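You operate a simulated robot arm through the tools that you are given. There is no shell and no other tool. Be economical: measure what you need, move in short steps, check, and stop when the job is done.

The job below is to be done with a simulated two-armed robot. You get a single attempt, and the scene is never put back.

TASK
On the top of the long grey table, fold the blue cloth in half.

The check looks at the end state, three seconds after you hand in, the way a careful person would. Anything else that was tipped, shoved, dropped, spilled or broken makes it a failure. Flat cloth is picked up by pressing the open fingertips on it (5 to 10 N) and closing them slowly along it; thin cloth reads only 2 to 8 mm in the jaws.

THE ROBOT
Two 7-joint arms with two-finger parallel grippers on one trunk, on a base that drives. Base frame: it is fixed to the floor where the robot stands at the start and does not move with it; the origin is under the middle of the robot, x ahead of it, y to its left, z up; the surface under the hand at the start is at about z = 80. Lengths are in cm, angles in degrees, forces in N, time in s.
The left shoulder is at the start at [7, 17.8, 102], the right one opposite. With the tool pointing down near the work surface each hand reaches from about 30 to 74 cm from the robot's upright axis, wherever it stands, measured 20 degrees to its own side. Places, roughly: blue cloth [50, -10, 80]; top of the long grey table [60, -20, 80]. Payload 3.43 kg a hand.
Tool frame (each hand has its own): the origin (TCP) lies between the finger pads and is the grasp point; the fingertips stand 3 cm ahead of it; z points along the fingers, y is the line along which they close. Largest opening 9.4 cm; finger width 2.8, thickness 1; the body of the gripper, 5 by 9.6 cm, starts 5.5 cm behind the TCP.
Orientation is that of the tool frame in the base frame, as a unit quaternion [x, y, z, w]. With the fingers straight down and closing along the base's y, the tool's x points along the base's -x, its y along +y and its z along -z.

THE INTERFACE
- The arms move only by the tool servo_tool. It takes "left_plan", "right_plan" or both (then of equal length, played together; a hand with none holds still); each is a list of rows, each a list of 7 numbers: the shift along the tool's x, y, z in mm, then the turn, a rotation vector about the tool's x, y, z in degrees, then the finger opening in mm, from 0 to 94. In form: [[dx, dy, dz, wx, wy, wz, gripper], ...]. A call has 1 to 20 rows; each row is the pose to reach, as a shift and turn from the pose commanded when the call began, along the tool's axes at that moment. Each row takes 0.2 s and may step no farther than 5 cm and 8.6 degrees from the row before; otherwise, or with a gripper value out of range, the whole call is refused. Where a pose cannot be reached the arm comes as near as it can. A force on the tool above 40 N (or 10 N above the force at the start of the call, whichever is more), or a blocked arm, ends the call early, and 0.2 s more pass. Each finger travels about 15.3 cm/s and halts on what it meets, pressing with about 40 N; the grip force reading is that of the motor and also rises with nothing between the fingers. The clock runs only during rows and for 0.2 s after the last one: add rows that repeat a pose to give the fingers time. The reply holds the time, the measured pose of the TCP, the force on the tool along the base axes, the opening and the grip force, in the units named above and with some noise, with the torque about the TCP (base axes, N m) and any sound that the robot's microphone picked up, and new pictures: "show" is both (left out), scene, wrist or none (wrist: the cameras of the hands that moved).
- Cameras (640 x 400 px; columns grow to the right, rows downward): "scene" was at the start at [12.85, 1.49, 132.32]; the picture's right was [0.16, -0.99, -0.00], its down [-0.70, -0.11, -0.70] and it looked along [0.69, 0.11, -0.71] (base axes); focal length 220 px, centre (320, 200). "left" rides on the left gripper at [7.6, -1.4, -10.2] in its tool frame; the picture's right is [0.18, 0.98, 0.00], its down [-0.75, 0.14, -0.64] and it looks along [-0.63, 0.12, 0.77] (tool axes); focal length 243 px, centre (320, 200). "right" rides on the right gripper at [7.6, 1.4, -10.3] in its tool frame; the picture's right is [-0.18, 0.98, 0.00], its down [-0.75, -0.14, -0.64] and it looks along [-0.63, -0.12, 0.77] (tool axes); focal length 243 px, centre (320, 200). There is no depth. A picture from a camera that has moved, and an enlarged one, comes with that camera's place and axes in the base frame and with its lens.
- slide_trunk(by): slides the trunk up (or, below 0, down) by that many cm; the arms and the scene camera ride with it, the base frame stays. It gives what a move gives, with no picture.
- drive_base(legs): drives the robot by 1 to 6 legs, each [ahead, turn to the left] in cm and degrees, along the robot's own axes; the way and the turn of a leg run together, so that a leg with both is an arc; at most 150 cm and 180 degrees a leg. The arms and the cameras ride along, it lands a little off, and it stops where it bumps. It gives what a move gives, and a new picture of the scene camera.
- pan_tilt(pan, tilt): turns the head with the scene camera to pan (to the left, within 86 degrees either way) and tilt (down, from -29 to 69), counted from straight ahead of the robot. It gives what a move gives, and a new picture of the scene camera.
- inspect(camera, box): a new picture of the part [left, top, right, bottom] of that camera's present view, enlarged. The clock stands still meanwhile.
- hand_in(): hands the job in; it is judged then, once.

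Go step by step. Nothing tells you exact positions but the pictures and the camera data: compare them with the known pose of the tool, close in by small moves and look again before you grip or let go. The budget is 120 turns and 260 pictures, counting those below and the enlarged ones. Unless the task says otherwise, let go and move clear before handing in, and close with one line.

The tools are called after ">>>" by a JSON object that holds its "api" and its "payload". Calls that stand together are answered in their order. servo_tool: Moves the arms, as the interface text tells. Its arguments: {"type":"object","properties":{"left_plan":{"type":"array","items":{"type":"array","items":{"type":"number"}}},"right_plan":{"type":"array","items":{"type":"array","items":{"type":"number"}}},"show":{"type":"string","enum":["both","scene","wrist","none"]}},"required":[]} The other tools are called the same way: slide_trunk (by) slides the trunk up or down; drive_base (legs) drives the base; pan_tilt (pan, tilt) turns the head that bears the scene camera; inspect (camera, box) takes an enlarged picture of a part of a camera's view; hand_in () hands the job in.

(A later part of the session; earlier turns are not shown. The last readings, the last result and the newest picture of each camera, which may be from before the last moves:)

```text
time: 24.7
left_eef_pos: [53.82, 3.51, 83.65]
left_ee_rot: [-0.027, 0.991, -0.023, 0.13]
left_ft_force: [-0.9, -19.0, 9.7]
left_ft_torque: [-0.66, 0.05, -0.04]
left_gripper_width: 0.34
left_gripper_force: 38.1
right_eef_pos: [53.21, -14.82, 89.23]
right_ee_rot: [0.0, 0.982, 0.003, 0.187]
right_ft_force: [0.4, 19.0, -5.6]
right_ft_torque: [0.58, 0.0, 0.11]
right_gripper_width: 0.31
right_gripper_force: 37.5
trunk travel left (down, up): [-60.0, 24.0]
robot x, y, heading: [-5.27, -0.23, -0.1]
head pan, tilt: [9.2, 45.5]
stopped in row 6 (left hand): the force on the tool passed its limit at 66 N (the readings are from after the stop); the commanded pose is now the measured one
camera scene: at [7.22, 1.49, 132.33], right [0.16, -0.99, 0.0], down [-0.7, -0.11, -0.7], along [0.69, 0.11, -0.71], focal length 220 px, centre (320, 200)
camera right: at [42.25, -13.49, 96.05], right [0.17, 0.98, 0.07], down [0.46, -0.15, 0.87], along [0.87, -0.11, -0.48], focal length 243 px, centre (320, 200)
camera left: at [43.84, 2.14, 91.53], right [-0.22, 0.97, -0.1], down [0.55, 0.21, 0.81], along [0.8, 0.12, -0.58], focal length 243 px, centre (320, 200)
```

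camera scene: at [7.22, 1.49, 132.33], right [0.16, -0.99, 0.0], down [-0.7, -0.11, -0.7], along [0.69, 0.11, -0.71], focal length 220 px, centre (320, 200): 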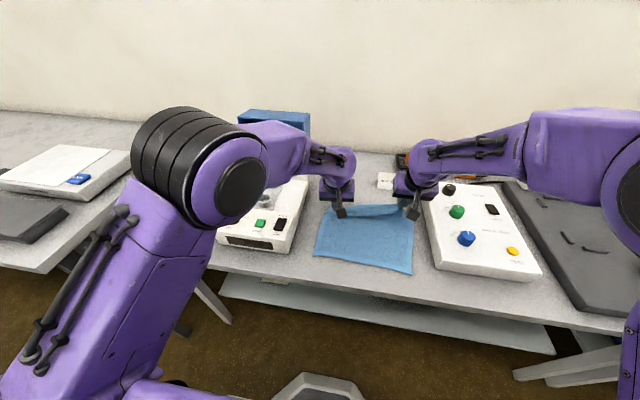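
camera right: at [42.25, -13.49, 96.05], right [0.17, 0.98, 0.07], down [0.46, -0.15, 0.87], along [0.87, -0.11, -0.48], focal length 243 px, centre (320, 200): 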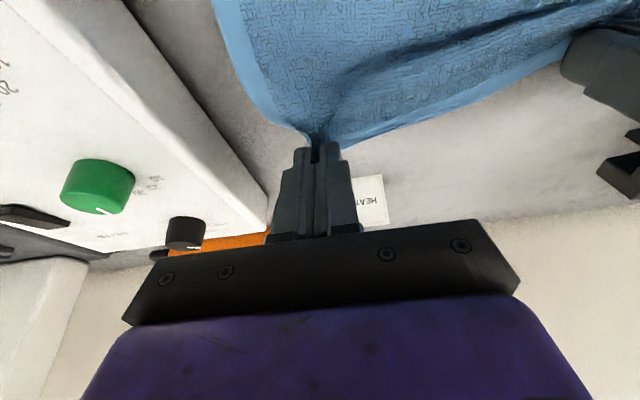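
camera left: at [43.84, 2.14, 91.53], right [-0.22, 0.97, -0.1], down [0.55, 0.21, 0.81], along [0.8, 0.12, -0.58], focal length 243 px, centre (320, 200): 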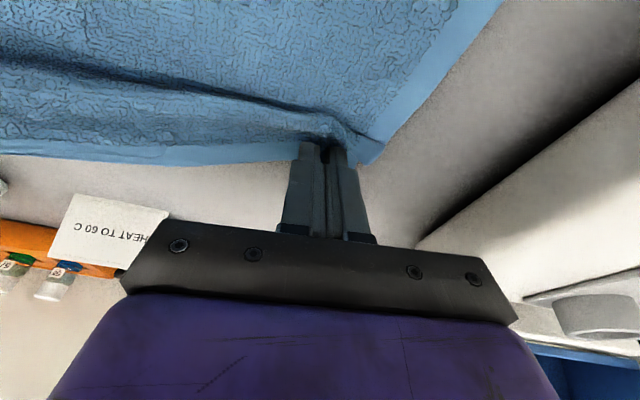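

The left hand lagged and pressed on the table, and the hem between the hands is too taut at 19 N. I'll raise the left hand and bring both inward.

>>> {"api": "servo_tool", "payload": {"left_plan": [[-3, -3, -10, -0.6, 0, 0.8, 0], [-6, -6, -22, -1.3, 0, 1.6, 0], [-10, -8, -38, -2, 0, 2.4, 0], [-14, -8, -53, -2.6, 0, 3.1, 0], [-14, -8, -53, -2.6, 0, 3.1, 0]], "right_plan": [[0, 3, 0, 0, 0, 0, 0], [0, 6, 0, 0, 0, 0, 0], [0, 8, 0, 0, 0, 0, 0], [0, 8, 0, 0, 0, 0, 0], [0, 8, 0, 0, 0, 0, 0]]}}

```text
time: 25.9
left_eef_pos: [53.98, 4.01, 88.4]
left_ee_rot: [-0.01, 0.993, 0.0, 0.121]
left_ft_force: [0.3, -5.0, -0.1]
left_ft_torque: [-0.19, 0.04, 0.0]
left_gripper_width: 0.34
left_gripper_force: 37.4
right_eef_pos: [53.32, -14.3, 89.16]
right_ee_rot: [0.0, 0.982, 0.001, 0.187]
right_ft_force: [0.9, 4.8, 0.3]
right_ft_torque: [0.16, 0.04, 0.03]
right_gripper_width: 0.33
right_gripper_force: 38.4
trunk travel left (down, up): [-60.0, 24.0]
robot x, y, heading: [-5.69, 0.15, 0.1]
head pan, tilt: [9.2, 45.5]
camera scene: at [7.4, 1.46, 132.32], right [0.16, -0.99, 0.0], down [-0.7, -0.11, -0.7], along [0.69, 0.11, -0.71], focal length 220 px, centre (320, 200)
camera right: at [42.47, -12.93, 96.06], right [0.17, 0.98, 0.07], down [0.46, -0.14, 0.87], along [0.87, -0.12, -0.48], focal length 243 px, centre (320, 200)
camera left: at [44.22, 2.4, 96.46], right [-0.2, 0.98, -0.05], down [0.57, 0.15, 0.8], along [0.79, 0.13, -0.59], focal length 243 px, centre (320, 200)
```

scene: 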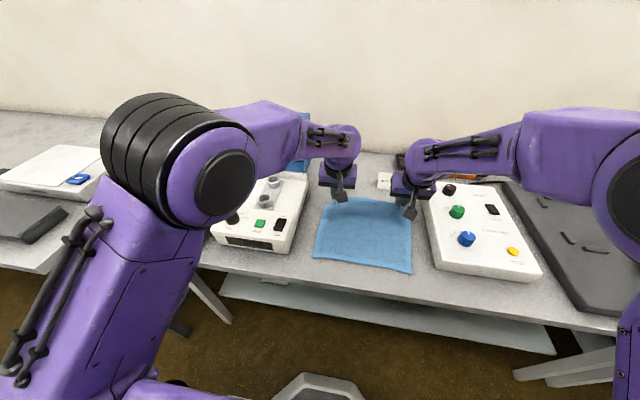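
right: 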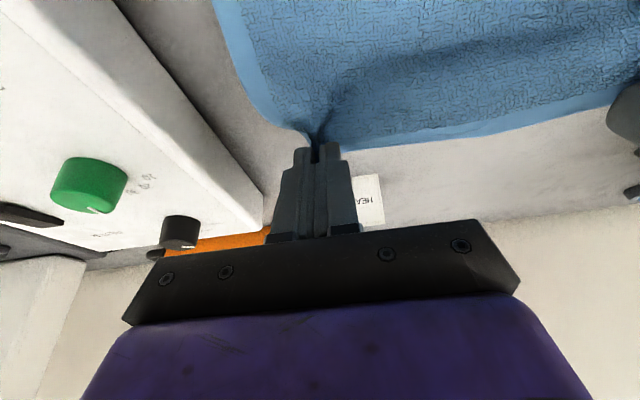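
left: 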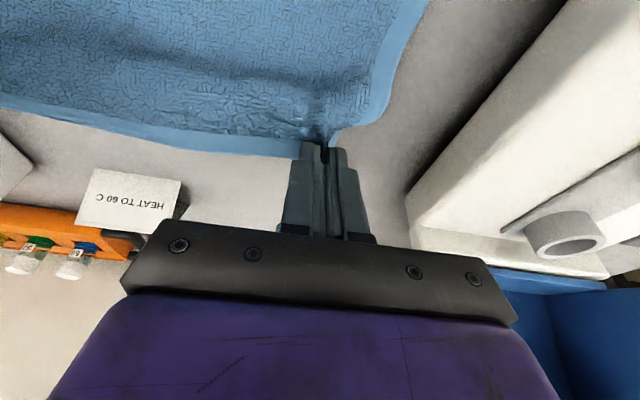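

Tension is down to 5 N and both grips hold. I'll drive back 10 cm, carrying the edge over the crease inside its arc and giving the arms room.

>>> {"api": "drive_base", "payload": {"legs": [[-5, 0], [-5, 0]]}}

```text
time: 27.3
left_eef_pos: [44.31, 3.86, 88.85]
left_ee_rot: [-0.009, 0.992, -0.004, 0.127]
left_ft_force: [0.6, -2.6, -0.9]
left_ft_torque: [-0.06, 0.02, 0.02]
left_gripper_width: 0.35
left_gripper_force: 37.3
right_eef_pos: [43.56, -14.29, 89.08]
right_ee_rot: [0.0, 0.982, 0.002, 0.187]
right_ft_force: [-0.3, 2.6, -0.6]
right_ft_torque: [0.07, 0.0, 0.03]
right_gripper_width: 0.31
right_gripper_force: 37.7
trunk travel left (down, up): [-60.0, 24.0]
robot x, y, heading: [-15.77, 0.29, -0.0]
head pan, tilt: [9.2, 45.5]
camera scene: at [-2.33, 1.47, 132.28], right [0.16, -0.99, 0.0], down [-0.71, -0.11, -0.7], along [0.69, 0.11, -0.71], focal length 220 px, centre (320, 200)
```

scene: 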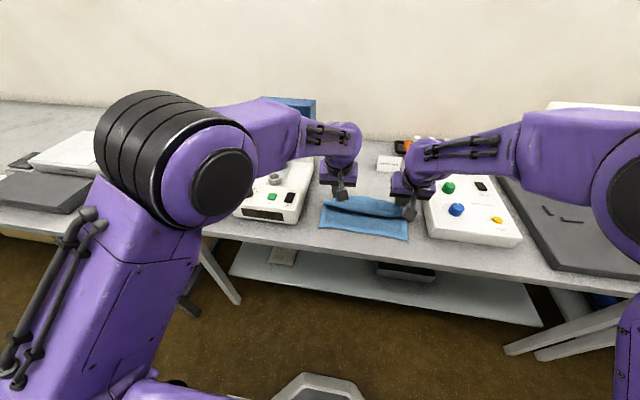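

The fold is forming well. Now I'll tilt the fingers further with the fold while moving slightly toward me.

>>> {"api": "servo_tool", "payload": {"left_plan": [[6, 0, -2, 0, -7.5, 0, 0], [12, 0, -4, 0, -15, 0, 0], [18, 0, -6, 0, -22.5, 0, 0], [24, 0, -8, 0, -30, 0, 0], [30, 0, -10, 0, -37.5, 0, 0], [35, 0, -11, 0, -45, 0, 0], [35, 0, -11, 0, -45, 0, 0]], "right_plan": [[6, 0, -2, 0, -6.5, 0, 0], [12, 0, -5, 0, -13, 0, 0], [19, 0, -7, 0, -19.5, 0, 0], [25, 0, -10, 0, -26, 0, 0], [32, 0, -12, 0, -32, 0, 0], [38, 0, -15, 0, -38, 0, 0], [38, 0, -15, 0, -38, 0, 0]]}}

```text
time: 28.9
left_eef_pos: [40.57, 3.68, 89.69]
left_ee_rot: [-0.011, 0.866, -0.003, 0.499]
left_ft_force: [-0.9, -4.0, 0.0]
left_ft_torque: [-0.13, 0.0, -0.04]
left_gripper_width: 0.3
left_gripper_force: 37.4
left hand out of reach, approached as far as the arm can: row 5
right_eef_pos: [39.42, -14.59, 89.72]
right_ee_rot: [0.019, 0.867, 0.013, 0.498]
right_ft_force: [1.0, 4.3, 0.0]
right_ft_torque: [0.06, 0.02, 0.08]
right_gripper_width: 0.31
right_gripper_force: 37.5
trunk travel left (down, up): [-60.0, 24.0]
robot x, y, heading: [-15.41, 0.18, -0.1]
head pan, tilt: [9.2, 45.5]
camera scene: at [-2.57, 1.49, 132.32], right [0.16, -0.99, 0.0], down [-0.7, -0.11, -0.7], along [0.69, 0.11, -0.71], focal length 220 px, centre (320, 200)
camera right: at [26.77, -12.94, 88.4], right [0.11, 0.97, 0.2], down [-0.18, -0.18, 0.97], along [0.98, -0.14, 0.15], focal length 243 px, centre (320, 200)
camera left: at [27.85, 1.98, 88.24], right [-0.11, 0.98, -0.18], down [-0.18, 0.15, 0.97], along [0.98, 0.14, 0.16], focal length 243 px, centre (320, 200)
```

scene: 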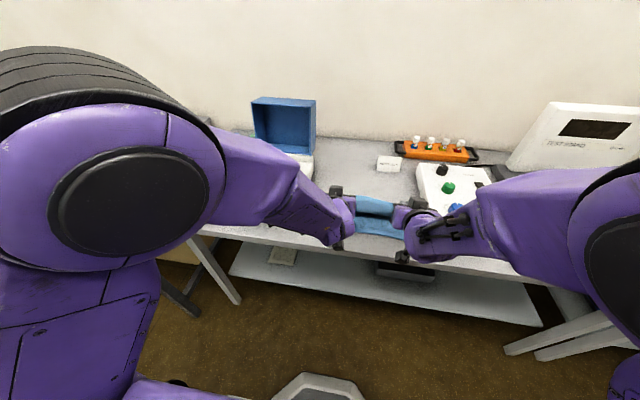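
right: 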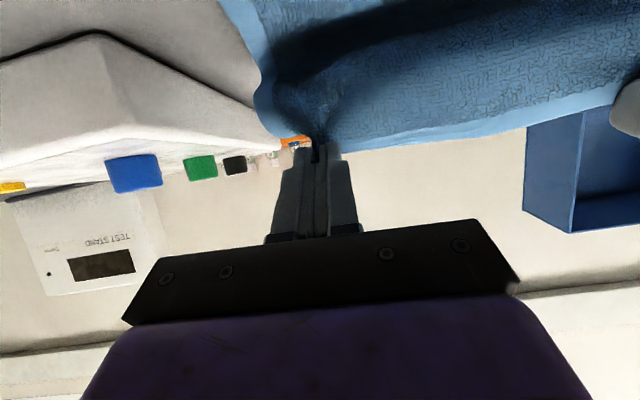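
left: 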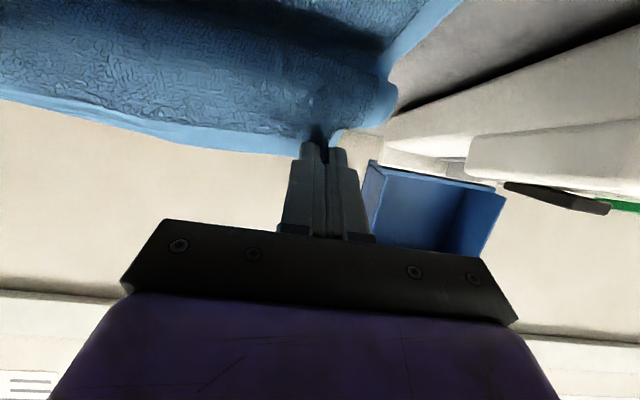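

Both hands reached 60° of tilt with the hem held. Next I'll lower along the arc toward the near edge.

>>> {"api": "servo_tool", "payload": {"left_plan": [[10, 1, -5, 0, 0, 0, 0], [19, 2, -10, 0, 0, 0, 0], [30, 2, -11, 0, 0, 0, 0], [42, 2, -13, 0, 0, 0, 0], [52, 2, -13, 0, 0, 0, 0], [61, 2, -13, 0, 0, 0, 0], [61, 2, -13, 0, 0, 0, 0]], "right_plan": [[10, 1, -5, 0, 0, 0, 0], [19, 2, -10, 0, 0, 0, 0], [30, 3, -11, 0, 0, 0, 0], [42, 4, -13, 0, 0, 0, 0], [52, 4, -13, 0, 0, 0, 0], [61, 4, -13, 0, 0, 0, 0], [61, 4, -13, 0, 0, 0, 0]]}}

```text
time: 30.5
left_eef_pos: [36.27, 3.8, 84.81]
left_ee_rot: [-0.009, 0.868, 0.0, 0.497]
left_ft_force: [0.7, -0.6, -0.3]
left_ft_torque: [-0.05, 0.01, 0.04]
left_gripper_width: 0.34
left_gripper_force: 38.4
right_eef_pos: [35.5, -13.83, 85.91]
right_ee_rot: [0.023, 0.863, 0.018, 0.504]
right_ft_force: [0.2, 0.0, 0.0]
right_ft_torque: [-0.02, 0.0, 0.05]
right_gripper_width: 0.31
right_gripper_force: 37.8
trunk travel left (down, up): [-60.0, 24.0]
robot x, y, heading: [-15.44, 0.23, -0.3]
head pan, tilt: [9.2, 45.5]
camera scene: at [-2.61, 1.5, 132.32], right [0.16, -0.99, 0.0], down [-0.7, -0.11, -0.7], along [0.69, 0.11, -0.71], focal length 220 px, centre (320, 200)
camera right: at [22.9, -12.1, 84.48], right [0.11, 0.97, 0.21], down [-0.19, -0.19, 0.96], along [0.98, -0.15, 0.17], focal length 243 px, centre (320, 200)
camera left: at [23.59, 2.19, 83.26], right [-0.11, 0.98, -0.17], down [-0.17, 0.15, 0.97], along [0.98, 0.14, 0.16], focal length 243 px, centre (320, 200)
```

scene: 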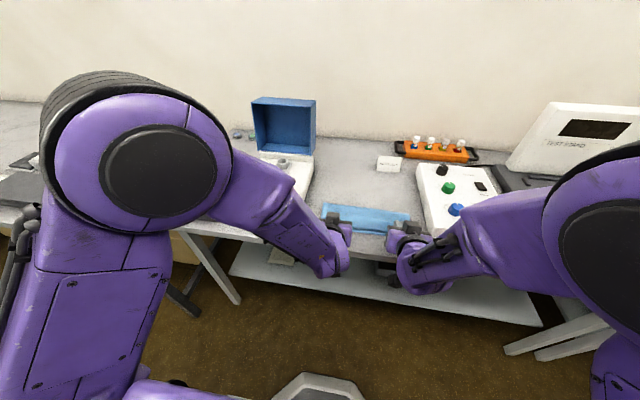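
right: 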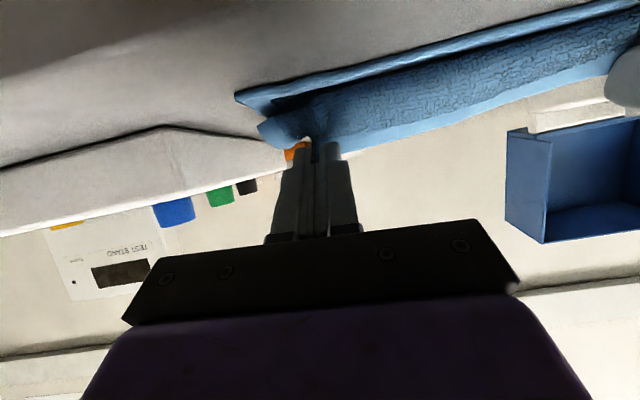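
left: 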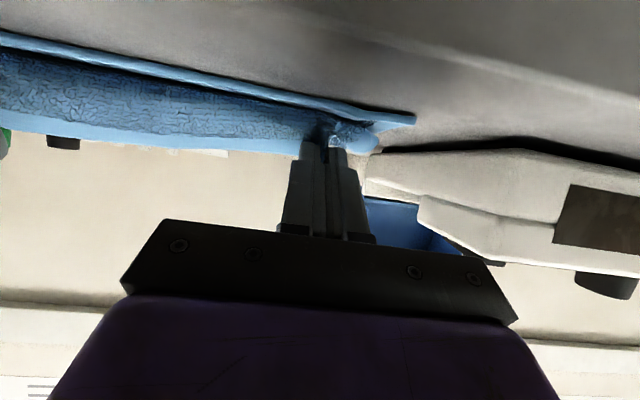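

The folded edge is about 2 cm above the near hem. I'll finish lowering it.

>>> {"api": "servo_tool", "payload": {"left_plan": [[6, 0, 0, 0, 0, 0, 0], [11, 0, -1, 0, 0, 0, 0], [15, 0, -1, 0, 0, 0, 0], [18, 0, -1, 0, 0, 0, 0], [18, 0, -1, 0, 0, 0, 0]], "right_plan": [[10, 0, 0, 0, 0, 0, 0], [18, 0, 0, 0, 0, 0, 0], [24, 0, 0, 0, 0, 0, 0], [28, 0, 0, 0, 0, 0, 0], [28, 0, 0, 0, 0, 0, 0]]}}

```text
time: 31.7
left_eef_pos: [35.31, 3.76, 83.27]
left_ee_rot: [-0.01, 0.867, 0.0, 0.498]
left_ft_force: [3.4, 0.0, 13.0]
left_ft_torque: [0.02, -0.34, 0.05]
left_gripper_width: 0.31
left_gripper_force: 37.8
right_eef_pos: [34.2, -13.81, 83.8]
right_ee_rot: [0.029, 0.862, 0.022, 0.506]
right_ft_force: [-0.3, 1.5, 1.4]
right_ft_torque: [-0.03, -0.05, 0.06]
right_gripper_width: 0.33
right_gripper_force: 37.6
trunk travel left (down, up): [-60.0, 24.0]
robot x, y, heading: [-15.43, 0.07, -0.3]
head pan, tilt: [9.2, 45.5]
camera scene: at [-2.71, 1.49, 132.35], right [0.16, -0.99, 0.0], down [-0.7, -0.11, -0.7], along [0.69, 0.11, -0.71], focal length 220 px, centre (320, 200)
camera right: at [21.6, -11.94, 82.29], right [0.12, 0.97, 0.23], down [-0.2, -0.2, 0.96], along [0.97, -0.16, 0.17], focal length 243 px, centre (320, 200)
camera left: at [22.69, 2.16, 81.89], right [-0.11, 0.98, -0.17], down [-0.18, 0.15, 0.97], along [0.98, 0.14, 0.16], focal length 243 px, centre (320, 200)
```

scene: 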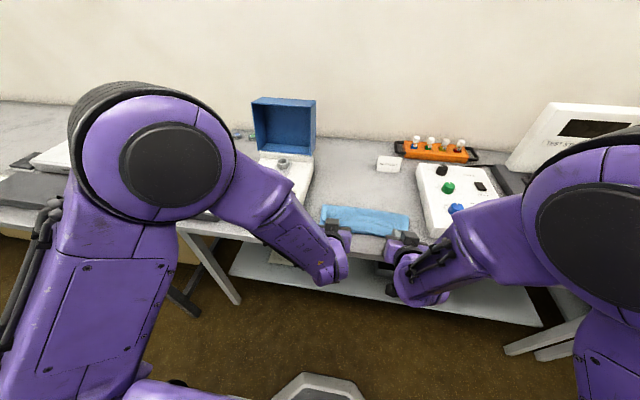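
right: 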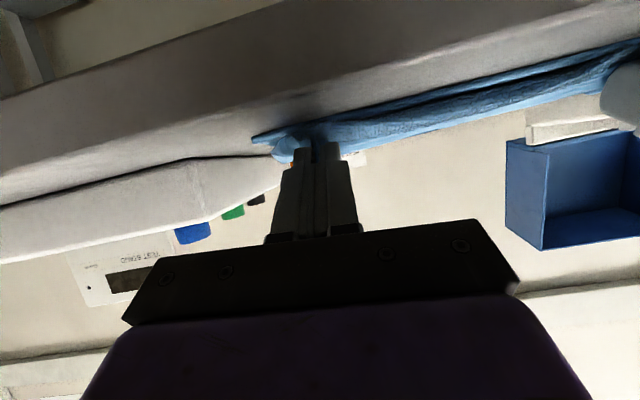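
left: 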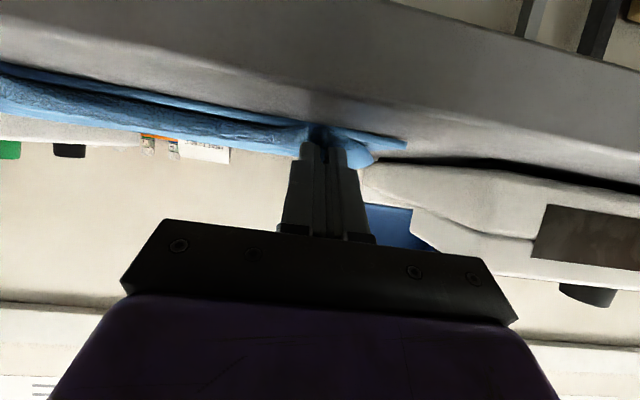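

>>> {"api": "inspect", "payload": {"camera": "scene", "box": [300, 190, 440, 277]}}

```text
4.57 times, centred on (370, 234) of scene
camera zoom: at [-2.71, 1.49, 132.35], right [0.16, -0.99, 0.0], down [-0.7, -0.11, -0.7], along [0.69, 0.11, -0.71], focal length 1008 px, centre (91, 47)
```

zoom: 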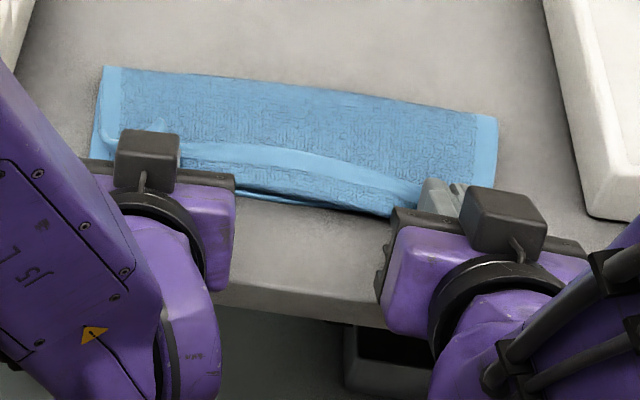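

The hem is over the near edge but still curls inward at the grip. I'll tilt a bit more so the hem stands up, then open slowly and back out.

>>> {"api": "servo_tool", "payload": {"left_plan": [[1, 0, 0, 0, -6, 0, 0], [3, 0, 0, 0, -12, 0, 0], [3, 0, 0, 0, -12, 0, 0]], "right_plan": [[3, 0, 1, 0, -6, 0, 0], [6, 0, 2, 0, -12, 0, 0], [6, 0, 2, 0, -12, 0, 0]], "show": "none"}}

>>> {"api": "inspect", "payload": {"camera": "scene", "box": [300, 190, 440, 277]}}

```text
time: 32.5
left_eef_pos: [34.98, 3.72, 83.21]
left_ee_rot: [-0.01, 0.811, 0.002, 0.585]
left_ft_force: [0.1, -7.1, 3.9]
left_ft_torque: [-0.17, -0.08, -0.22]
left_gripper_width: 0.34
left_gripper_force: 38.0
right_eef_pos: [34.26, -14.37, 82.85]
right_ee_rot: [0.044, 0.806, 0.014, 0.59]
right_ft_force: [2.3, 12.1, 20.3]
right_ft_torque: [0.25, -0.59, 0.34]
right_gripper_width: 0.3
right_gripper_force: 37.7
trunk travel left (down, up): [-60.0, 24.0]
robot x, y, heading: [-15.44, 0.02, -0.1]
head pan, tilt: [9.2, 45.5]
```

```text
4.57 times, centred on (370, 234) of scene
camera zoom: at [-2.86, 1.61, 132.37], right [0.16, -0.99, 0.0], down [-0.7, -0.11, -0.7], along [0.69, 0.11, -0.71], focal length 1008 px, centre (91, 47)
```

zoom: 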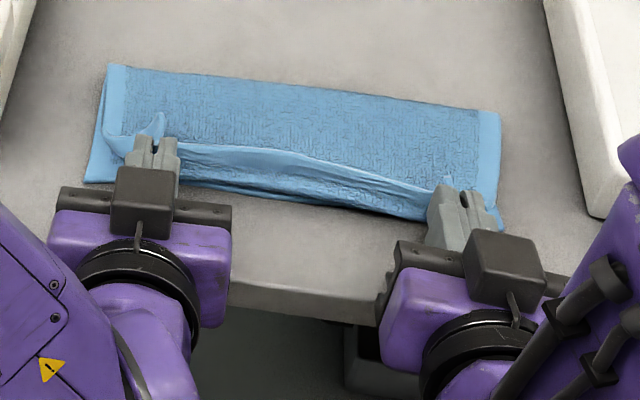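

Both pinched hem corners now stand up. I'll ease the pressure, open, and back out along the fingers.

>>> {"api": "servo_tool", "payload": {"left_plan": [[-1, 0, 0, 0, 0, 0, 0], [-1, 0, 0, 0, 0, 0, 6], [-1, 0, 0, 0, 0, 0, 12], [-1, 0, 0, 0, 0, 0, 18], [-1, 0, 0, 0, 0, 0, 24], [-1, 0, 0, 0, 0, 0, 30], [-1, 0, 0, 0, 0, 0, 30], [-4, 0, -15, 0, 0, 0, 30], [-8, 0, -35, 0, 0, 0, 30], [-20, 0, -60, 0, 0, 0, 30], [-40, 0, -80, 0, 0, 0, 30]], "right_plan": [[-4, 3, -1, 0, 0, 0, 0], [-4, 3, -1, 0, 0, 0, 6], [-4, 3, -1, 0, 0, 0, 12], [-4, 3, -1, 0, 0, 0, 18], [-4, 3, -1, 0, 0, 0, 24], [-4, 3, -1, 0, 0, 0, 30], [-4, 3, -1, 0, 0, 0, 30], [-7, 3, -15, 0, 0, 0, 30], [-11, 3, -35, 0, 0, 0, 30], [-22, 3, -60, 0, 0, 0, 30], [-40, 3, -80, 0, 0, 0, 30]], "show": "none"}}

>>> {"api": "inspect", "payload": {"camera": "scene", "box": [300, 190, 440, 277]}}

```text
time: 33.2
left_eef_pos: [35.14, 3.92, 83.31]
left_ee_rot: [-0.009, 0.811, 0.002, 0.585]
left_ft_force: [-0.3, 0.2, 0.9]
left_ft_torque: [-0.03, -0.01, -0.03]
left_gripper_width: 1.18
left_gripper_force: 0.0
right_eef_pos: [34.05, -14.84, 82.73]
right_ee_rot: [0.046, 0.808, 0.008, 0.587]
right_ft_force: [-2.4, 3.2, 21.1]
right_ft_torque: [0.03, -0.46, 0.08]
right_gripper_width: 0.81
right_gripper_force: 0.0
trunk travel left (down, up): [-60.0, 24.0]
robot x, y, heading: [-15.58, -0.17, 0.1]
head pan, tilt: [9.2, 45.5]
stopped in row 3 (right hand): the force on the tool passed its limit at 41 N (the readings are from after the stop); the commanded pose is now the measured one
```

```text
4.57 times, centred on (370, 234) of scene
camera zoom: at [-2.86, 1.57, 132.32], right [0.16, -0.99, 0.0], down [-0.7, -0.11, -0.7], along [0.69, 0.11, -0.71], focal length 1008 px, centre (91, 47)
```

zoom: 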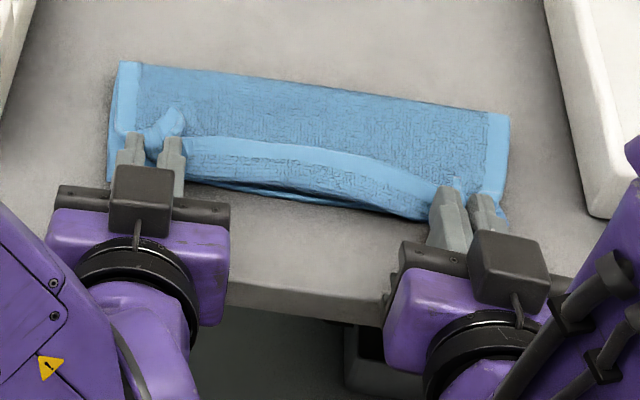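

The right hand still pressed on the table. I'll raise it a little, finish opening and back out.

>>> {"api": "servo_tool", "payload": {"left_plan": [[-1, 0, 0, 0, 0, 0, 14], [-1, 0, 0, 0, 0, 0, 18], [-1, 0, 0, 0, 0, 0, 22], [-1, 0, 0, 0, 0, 0, 26], [-3, 0, -10, 0, 0, 0, 26], [-5, 0, -25, 0, 0, 0, 26], [-8, 0, -40, 0, 0, 0, 26], [-20, 0, -60, 0, 0, 0, 26], [-40, 0, -80, 0, 0, 0, 26]], "right_plan": [[-4, 1, -1, 0, 0, 0, 9], [-7, 2, -2, 0, 0, 0, 14], [-8, 2, -2, 0, 0, 0, 20], [-8, 2, -2, 0, 0, 0, 26], [-9, 2, -10, 0, 0, 0, 26], [-11, 2, -25, 0, 0, 0, 26], [-14, 2, -40, 0, 0, 0, 26], [-25, 2, -60, 0, 0, 0, 26], [-40, 2, -80, 0, 0, 0, 26]], "show": "none"}}

>>> {"api": "inspect", "payload": {"camera": "scene", "box": [300, 190, 440, 277]}}

```text
time: 35.2
left_eef_pos: [28.85, 3.86, 89.37]
left_ee_rot: [-0.01, 0.811, 0.003, 0.585]
left_ft_force: [-0.3, -0.3, 0.7]
left_ft_torque: [0.0, 0.01, -0.01]
left_gripper_width: 2.62
left_gripper_force: 0.1
right_eef_pos: [30.26, -12.93, 87.97]
right_ee_rot: [0.042, 0.81, 0.007, 0.585]
right_ft_force: [-0.4, 0.3, 0.6]
right_ft_torque: [-0.03, 0.03, -0.02]
right_gripper_width: 2.59
right_gripper_force: 0.1
right hand out of reach, approached as far as the arm can: row 8, 9
trunk travel left (down, up): [-60.0, 24.0]
robot x, y, heading: [-15.29, -0.21, 0.2]
head pan, tilt: [9.2, 45.5]
```

```text
4.57 times, centred on (370, 234) of scene
camera zoom: at [-2.75, 1.48, 132.33], right [0.16, -0.99, 0.0], down [-0.7, -0.11, -0.7], along [0.69, 0.11, -0.71], focal length 1008 px, centre (91, 47)
```

zoom: 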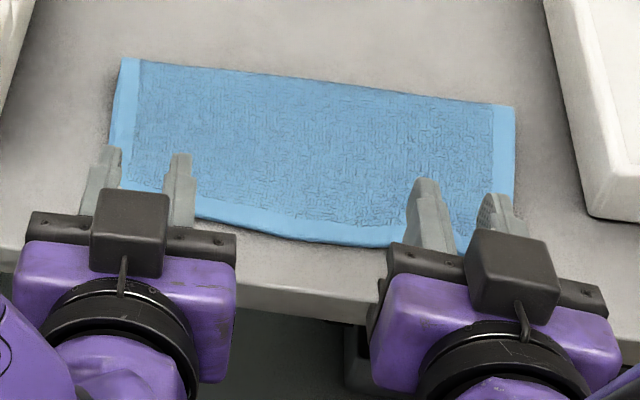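

The hem sprang out flat and the fold looks neat. I'll back the robot away and look.

>>> {"api": "drive_base", "payload": {"legs": [[-15, 0]]}}

>>> {"api": "inspect", "payload": {"camera": "scene", "box": [290, 160, 430, 247]}}

```text
time: 36.6
left_eef_pos: [13.56, 3.85, 89.41]
left_ee_rot: [-0.01, 0.811, 0.003, 0.585]
left_ft_force: [-1.3, 0.6, 0.7]
left_ft_torque: [0.01, -0.01, 0.01]
left_gripper_width: 2.62
left_gripper_force: 0.0
right_eef_pos: [14.98, -12.87, 88.04]
right_ee_rot: [0.041, 0.81, 0.007, 0.585]
right_ft_force: [-1.1, 0.5, 0.3]
right_ft_torque: [0.02, 0.02, 0.01]
right_gripper_width: 2.6
right_gripper_force: 0.1
trunk travel left (down, up): [-60.0, 24.0]
robot x, y, heading: [-30.55, -0.13, 0.1]
head pan, tilt: [9.2, 45.5]
camera scene: at [-17.92, 1.52, 132.33], right [0.16, -0.99, 0.0], down [-0.7, -0.11, -0.7], along [0.69, 0.11, -0.71], focal length 220 px, centre (320, 200)
```

scene: 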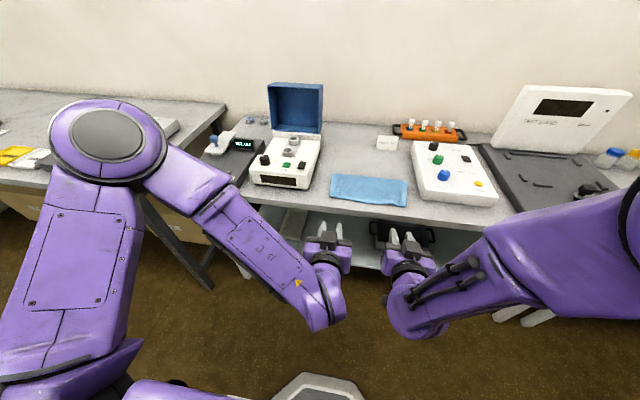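

```text
4.57 times, centred on (360, 204) of scene
camera zoom: at [-17.92, 1.52, 132.33], right [0.16, -0.99, 0.0], down [-0.7, -0.11, -0.7], along [0.69, 0.11, -0.71], focal length 1008 px, centre (137, 184)
```

zoom: 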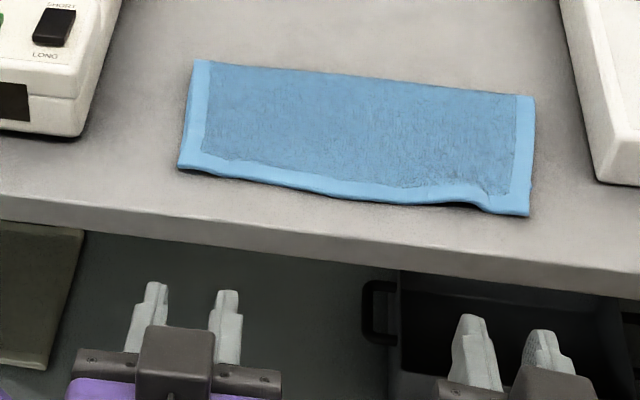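

The fold looks neat, but I want to check whether the top layer overhangs the lower one, so I'll look with the low wrist cameras.

>>> {"api": "inspect", "payload": {"camera": "right", "box": [200, 0, 520, 200]}}

>>> {"api": "inspect", "payload": {"camera": "left", "box": [160, 0, 480, 200]}}

```text
2.00 times, centred on (360, 100) of right
camera zoom: at [2.95, -10.59, 84.2], right [0.12, 0.97, 0.23], down [-0.38, -0.17, 0.91], along [0.92, -0.19, 0.35], focal length 485 px, centre (240, 400)
```

zoom: 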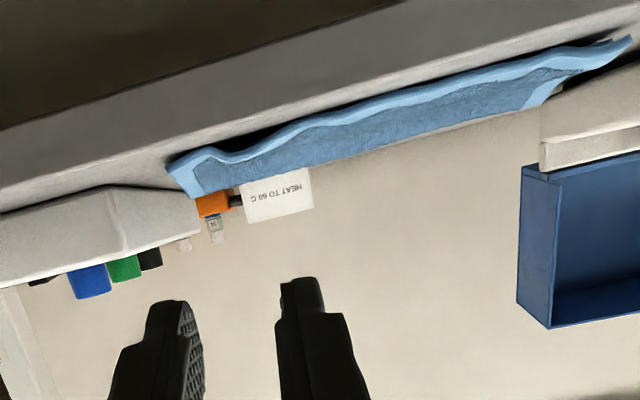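

```text
2.00 times, centred on (320, 100) of left
camera zoom: at [1.44, 2.2, 85.37], right [-0.08, 0.98, -0.18], down [-0.37, 0.14, 0.92], along [0.92, 0.14, 0.36], focal length 485 px, centre (320, 400)
```

zoom: 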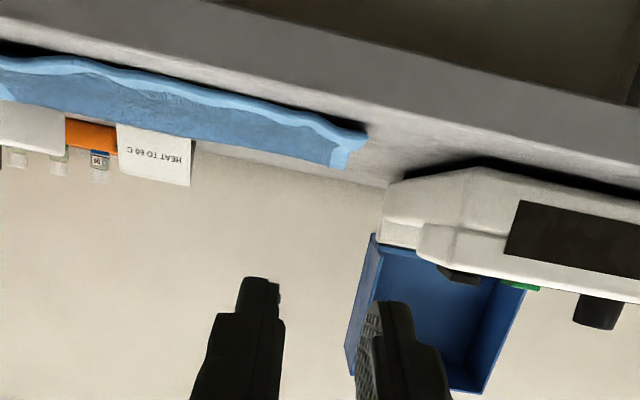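

The near edge of the top layer overhangs the lower one, by roughly 2 to 3 cm. I'll fix that by re-gripping the top hem and laying it back a little farther in, so first I'll set the hands upright again at a safe height.

>>> {"api": "servo_tool", "payload": {"left_plan": [[-13, 0, 4, 0, 7.2, 0, 35], [-26, 0, 8, 0, 14.4, 0, 35], [-39, 0, 12, 0, 21.6, 0, 35], [-52, 0, 16, 0, 28.8, 0, 35], [-65, 0, 20, 0, 36, 0, 35], [-78, 0, 25, 0, 43.2, 0, 35], [-91, 0, 29, 0, 50.4, 0, 35], [-104, 0, 33, 0, 57.6, 0, 35], [-117, 0, 37, 0, 64.8, 0, 35], [-129, 0, 41, 0, 71.6, 0, 35], [-129, 0, 41, 0, 71.6, 0, 35]], "right_plan": [[-13, 0, 4, 0, 7.2, 0, 35], [-26, 0, 8, 0, 14.4, 0, 35], [-39, 0, 12, 0, 21.6, 0, 35], [-52, 0, 16, 0, 28.8, 0, 35], [-65, 0, 20, 0, 36, 0, 35], [-78, 0, 25, 0, 43.2, 0, 35], [-91, 0, 29, 0, 50.4, 0, 35], [-104, 0, 33, 0, 57.6, 0, 35], [-117, 0, 37, 0, 64.8, 0, 35], [-129, 0, 41, 0, 71.6, 0, 35], [-129, 0, 41, 0, 71.6, 0, 35]]}}

```text
time: 39.0
left_eef_pos: [21.57, 4.15, 100.39]
left_ee_rot: [-0.01, 1.0, -0.003, -0.001]
left_ft_force: [0.0, -0.3, -0.6]
left_ft_torque: [-0.01, -0.05, -0.01]
left_gripper_width: 3.49
left_gripper_force: 0.0
right_eef_pos: [23.0, -14.12, 99.05]
right_ee_rot: [0.028, 0.999, 0.031, 0.001]
right_ft_force: [-0.1, 0.3, -0.3]
right_ft_torque: [-0.02, -0.05, 0.0]
right_gripper_width: 3.48
right_gripper_force: 0.1
trunk travel left (down, up): [-60.0, 24.0]
robot x, y, heading: [-31.09, 0.01, 0.1]
head pan, tilt: [9.2, 45.5]
camera scene: at [-17.95, 1.52, 132.33], right [0.16, -0.99, 0.0], down [-0.7, -0.11, -0.7], along [0.69, 0.11, -0.71], focal length 220 px, centre (320, 200)
camera right: at [15.32, -12.88, 109.39], right [0.24, 0.97, 0.06], down [0.74, -0.22, 0.63], along [0.62, -0.11, -0.77], focal length 243 px, centre (320, 200)
camera left: at [13.99, 2.67, 110.63], right [-0.2, 0.98, -0.01], down [0.75, 0.16, 0.64], along [0.63, 0.13, -0.77], focal length 243 px, centre (320, 200)
```

scene: 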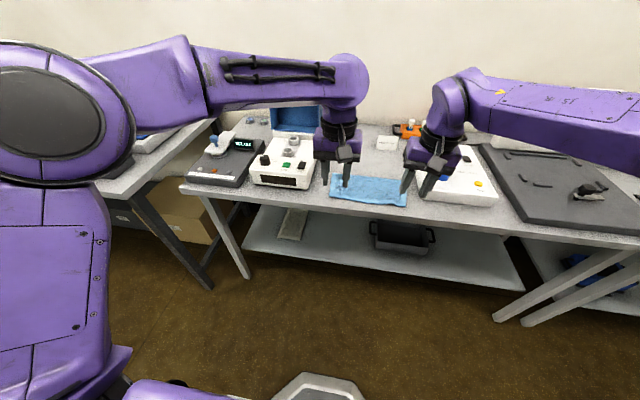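
right: 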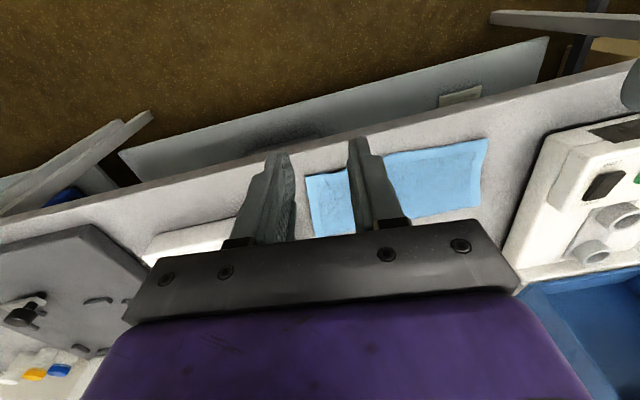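
left: 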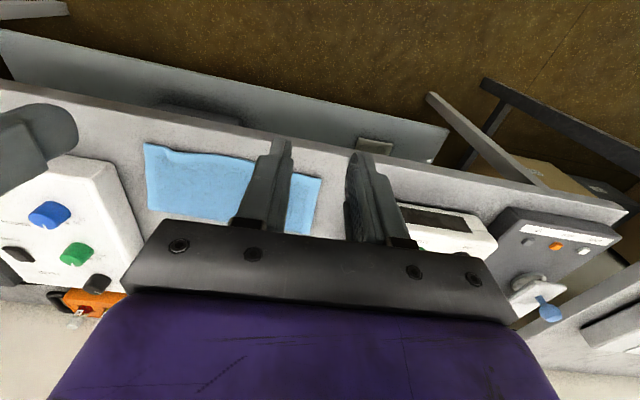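

I'll drive forward so the hands are above the near hem.

>>> {"api": "drive_base", "payload": {"legs": [[11, 0]]}}

>>> {"api": "servo_tool", "payload": {"left_plan": [[0, 0, 20, 0, 0, 0.5, 35], [0, 0, 40, 0, 0, 1.1, 35], [0, 0, 40, 0, 0, 1.1, 35]], "right_plan": [[0, 0, 15, 1.8, 0, -1.6, 35], [0, 0, 30, 3.6, 0, -3.2, 35], [0, 0, 30, 3.6, 0, -3.2, 35]]}}

```text
time: 40.2
left_eef_pos: [32.78, 4.09, 100.47]
left_ee_rot: [-0.01, 1.0, -0.004, -0.001]
left_ft_force: [1.6, 0.1, -0.6]
left_ft_torque: [0.0, 0.02, -0.02]
left_gripper_width: 3.49
left_gripper_force: 0.0
right_eef_pos: [34.02, -14.31, 98.89]
right_ee_rot: [0.031, 0.999, 0.03, 0.0]
right_ft_force: [0.4, 0.9, -0.4]
right_ft_torque: [0.0, 0.03, -0.02]
right_gripper_width: 3.48
right_gripper_force: 0.1
trunk travel left (down, up): [-60.0, 24.0]
robot x, y, heading: [-19.9, 0.41, -0.2]
head pan, tilt: [9.2, 45.5]
camera scene: at [-6.78, 1.47, 132.32], right [0.16, -0.99, 0.0], down [-0.7, -0.11, -0.7], along [0.69, 0.11, -0.71], focal length 220 px, centre (320, 200)
```

scene: 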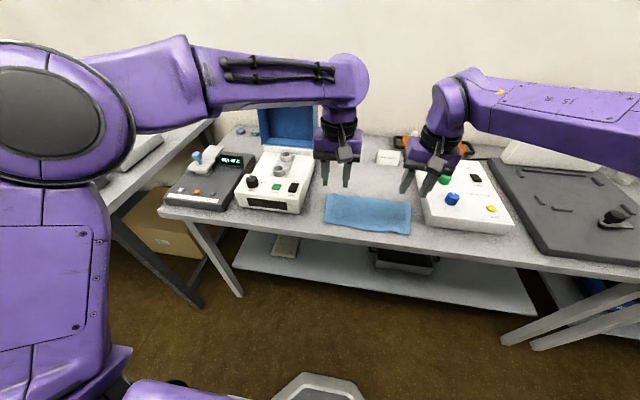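

```text
time: 41.0
left_eef_pos: [32.67, 4.13, 96.42]
left_ee_rot: [0.001, 1.0, -0.004, 0.0]
left_ft_force: [0.8, -0.2, -0.4]
left_ft_torque: [0.03, -0.03, 0.0]
left_gripper_width: 3.51
left_gripper_force: 0.1
right_eef_pos: [33.9, -14.03, 95.95]
right_ee_rot: [0.002, 1.0, -0.001, -0.001]
right_ft_force: [-0.9, -0.9, 0.9]
right_ft_torque: [-0.01, -0.03, -0.01]
right_gripper_width: 3.48
right_gripper_force: 0.0
trunk travel left (down, up): [-60.0, 24.0]
robot x, y, heading: [-19.78, 0.06, -0.3]
head pan, tilt: [9.2, 45.5]
camera scene: at [-6.85, 1.49, 132.33], right [0.16, -0.99, 0.0], down [-0.7, -0.11, -0.7], along [0.69, 0.11, -0.71], focal length 220 px, centre (320, 200)
camera right: at [26.26, -12.59, 106.25], right [0.19, 0.98, 0.0], down [0.75, -0.14, 0.64], along [0.63, -0.12, -0.77], focal length 243 px, centre (320, 200)
camera left: at [24.99, 2.72, 106.67], right [-0.18, 0.98, -0.01], down [0.75, 0.15, 0.64], along [0.63, 0.11, -0.77], focal length 243 px, centre (320, 200)
```

scene: 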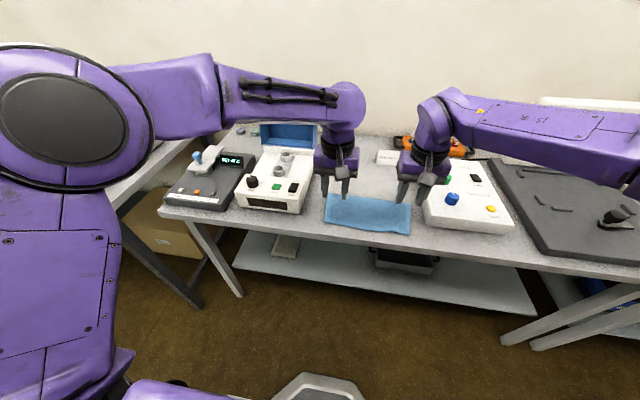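
right: 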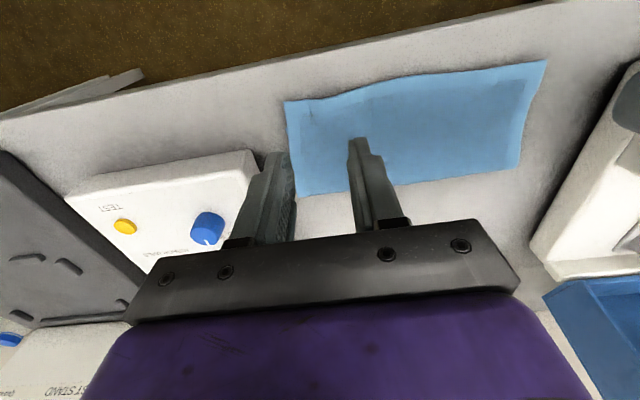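
left: 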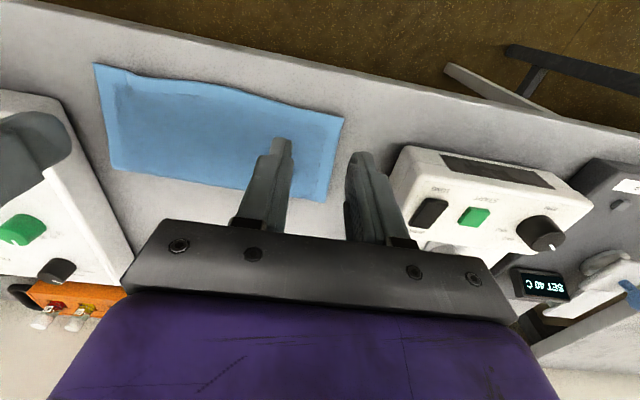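

The top hem's near corners are at about (34.6, 6.8) and (33.8, -17.7). I'll descend to just above the hem there.

>>> {"api": "servo_tool", "payload": {"left_plan": [[-17, -4, 0, 0, 0, 0, 35], [-17, -4, 40, 0, 0, 0, 35], [-17, -4, 75, 0, 0, 0, 35], [-17, -4, 100, 0, 0, 0, 35], [-17, -4, 112, 0, 0, 0, 35], [-17, -4, 112, 0, 0, 0, 35]], "right_plan": [[0, -6, 0, 0, 0, 0, 35], [0, -6, 40, 0, 0, 0, 35], [0, -6, 75, 0, 0, 0, 35], [0, -6, 97, 0, 0, 0, 35], [0, -6, 108, 0, 0, 0, 35], [0, -6, 108, 0, 0, 0, 35]], "show": "wrist"}}

```text
time: 42.4
left_eef_pos: [34.46, 3.6, 85.27]
left_ee_rot: [0.001, 1.0, -0.004, 0.0]
left_ft_force: [0.9, 0.7, 0.9]
left_ft_torque: [0.03, -0.05, 0.02]
left_gripper_width: 3.5
left_gripper_force: 0.1
right_eef_pos: [34.03, -14.52, 85.09]
right_ee_rot: [0.003, 1.0, -0.002, 0.0]
right_ft_force: [-0.1, 0.4, 0.2]
right_ft_torque: [0.01, 0.0, 0.0]
right_gripper_width: 3.48
right_gripper_force: 0.1
trunk travel left (down, up): [-60.0, 24.0]
robot x, y, heading: [-19.4, -0.3, -0.4]
head pan, tilt: [9.2, 45.5]
camera right: at [26.29, -13.14, 95.36], right [0.19, 0.98, 0.0], down [0.75, -0.14, 0.64], along [0.63, -0.12, -0.77], focal length 243 px, centre (320, 200)
camera left: at [26.82, 2.25, 95.43], right [-0.18, 0.98, -0.01], down [0.75, 0.14, 0.64], along [0.63, 0.11, -0.77], focal length 243 px, centre (320, 200)
```

right: 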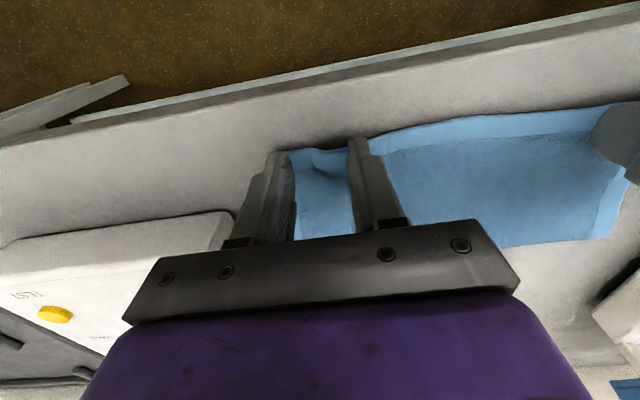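
left: 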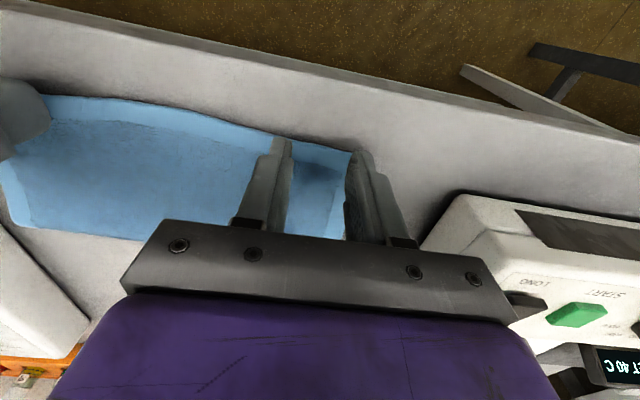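

I'll shift the hands inward so the outer fingers land on the cloth, narrow the opening, and lower.

>>> {"api": "servo_tool", "payload": {"left_plan": [[0, -11, 0, 0, 0, 0, 30], [0, -11, 8, 0, 0, 0, 30], [0, -11, 14, 0, 0, 0, 30], [0, -11, 18, 0, 0, 0, 30], [0, -11, 18, 0, 0, 0, 30]], "right_plan": [[0, 7, 0, 0, 0, 0, 30], [0, 7, 7, 0, 0, 0, 30], [0, 7, 13, 0, 0, 0, 30], [0, 7, 17, 0, 0, 0, 30], [0, 7, 17, 0, 0, 0, 30]], "show": "wrist"}}

```text
time: 43.6
left_eef_pos: [34.24, 2.34, 83.35]
left_ee_rot: [0.0, 1.0, -0.004, 0.0]
left_ft_force: [0.6, -0.7, 3.7]
left_ft_torque: [0.04, 0.0, -0.01]
left_gripper_width: 3.01
left_gripper_force: 0.1
right_eef_pos: [33.87, -13.9, 83.53]
right_ee_rot: [0.003, 1.0, -0.001, 0.0]
right_ft_force: [1.6, 0.4, 1.4]
right_ft_torque: [0.01, -0.02, -0.03]
right_gripper_width: 3.01
right_gripper_force: 0.0
trunk travel left (down, up): [-60.0, 24.0]
robot x, y, heading: [-19.68, 0.21, -0.1]
head pan, tilt: [9.2, 45.5]
camera right: at [26.27, -12.48, 93.8], right [0.19, 0.98, 0.0], down [0.75, -0.14, 0.64], along [0.63, -0.12, -0.77], focal length 243 px, centre (320, 200)
camera left: at [26.68, 1.06, 93.56], right [-0.18, 0.98, -0.01], down [0.75, 0.15, 0.64], along [0.63, 0.11, -0.77], focal length 243 px, centre (320, 200)
```

right: 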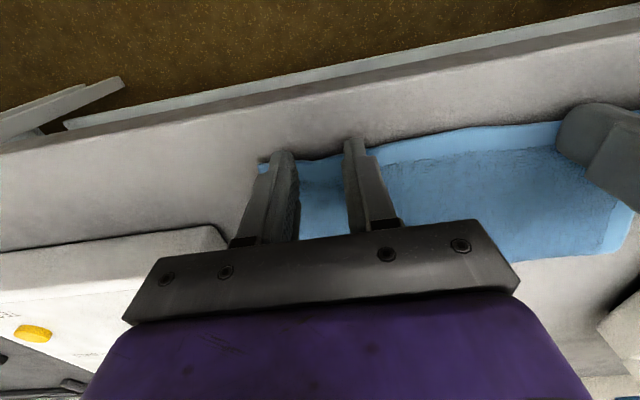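
left: 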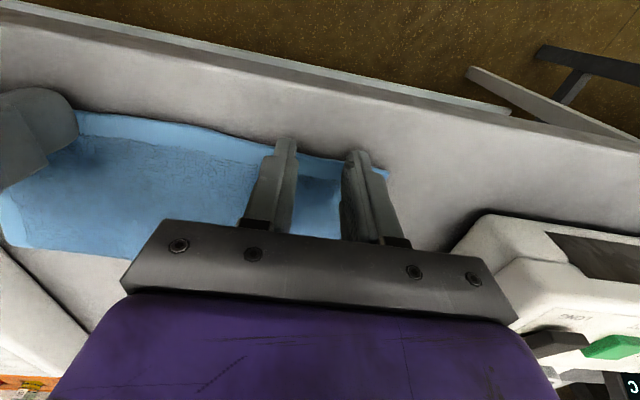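

Well placed now, so I'll press lightly and close slowly.

>>> {"api": "servo_tool", "payload": {"left_plan": [[0, 0, 1, 0, 0, 0, 30], [0, 0, 1.3, 0, 0, 0, 30], [0, 0, 1.3, 0, 0, 0, 27], [0, 0, 1.3, 0, 0, 0, 24], [0, 0, 1.3, 0, 0, 0, 21], [0, 0, 1.3, 0, 0, 0, 18], [0, 0, 1.3, 0, 0, 0, 15], [0, 0, 1.3, 0, 0, 0, 12], [0, 0, 1.3, 0, 0, 0, 9], [0, 0, 1.3, 0, 0, 0, 6], [0, 0, 1.3, 0, 0, 0, 3], [0, 0, 1.3, 0, 0, 0, 0], [0, 0, 1.3, 0, 0, 0, 0], [0, 0, 1.3, 0, 0, 0, 0]], "right_plan": [[0, 0, 1.5, 0, 0, 0, 30], [0, 0, 2.5, 0, 0, 0, 30], [0, 0, 2.5, 0, 0, 0, 27], [0, 0, 2.5, 0, 0, 0, 24], [0, 0, 2.5, 0, 0, 0, 21], [0, 0, 2.5, 0, 0, 0, 18], [0, 0, 2.5, 0, 0, 0, 15], [0, 0, 2.5, 0, 0, 0, 12], [0, 0, 2.5, 0, 0, 0, 9], [0, 0, 2.5, 0, 0, 0, 6], [0, 0, 2.5, 0, 0, 0, 3], [0, 0, 2.5, 0, 0, 0, 0], [0, 0, 2.5, 0, 0, 0, 0], [0, 0, 2.5, 0, 0, 0, 0]], "show": "wrist"}}

```text
time: 46.6
left_eef_pos: [34.36, 2.36, 83.24]
left_ee_rot: [0.0, 1.0, -0.005, 0.001]
left_ft_force: [-0.2, -13.9, 5.1]
left_ft_torque: [-0.46, -0.03, -0.16]
left_gripper_width: 0.3
left_gripper_force: 37.5
right_eef_pos: [33.87, -13.81, 83.31]
right_ee_rot: [0.002, 1.0, -0.001, 0.001]
right_ft_force: [0.2, 13.9, 12.0]
right_ft_torque: [0.45, -0.16, 0.19]
right_gripper_width: 0.41
right_gripper_force: 38.0
trunk travel left (down, up): [-60.0, 24.0]
robot x, y, heading: [-19.37, 0.24, 0.2]
head pan, tilt: [9.2, 45.5]
camera right: at [26.16, -12.45, 93.61], right [0.19, 0.98, 0.0], down [0.75, -0.14, 0.64], along [0.63, -0.12, -0.77], focal length 243 px, centre (320, 200)
camera left: at [26.61, 1.08, 93.51], right [-0.18, 0.98, -0.01], down [0.75, 0.15, 0.64], along [0.63, 0.11, -0.77], focal length 243 px, centre (320, 200)
```

right: 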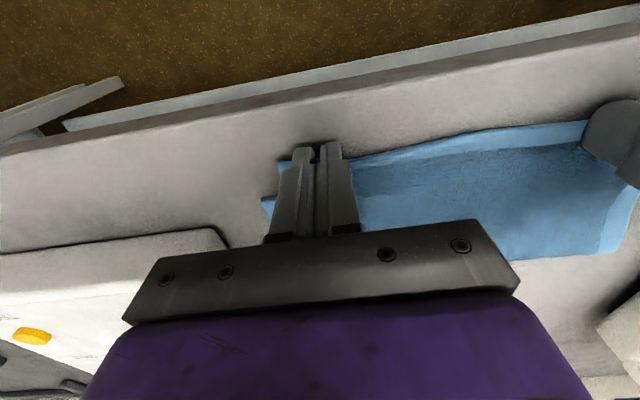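
left: 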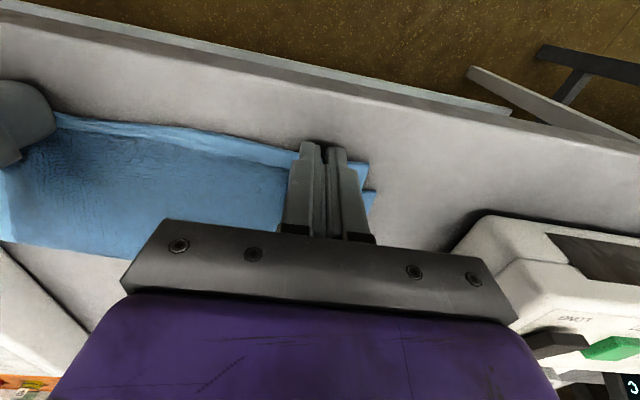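

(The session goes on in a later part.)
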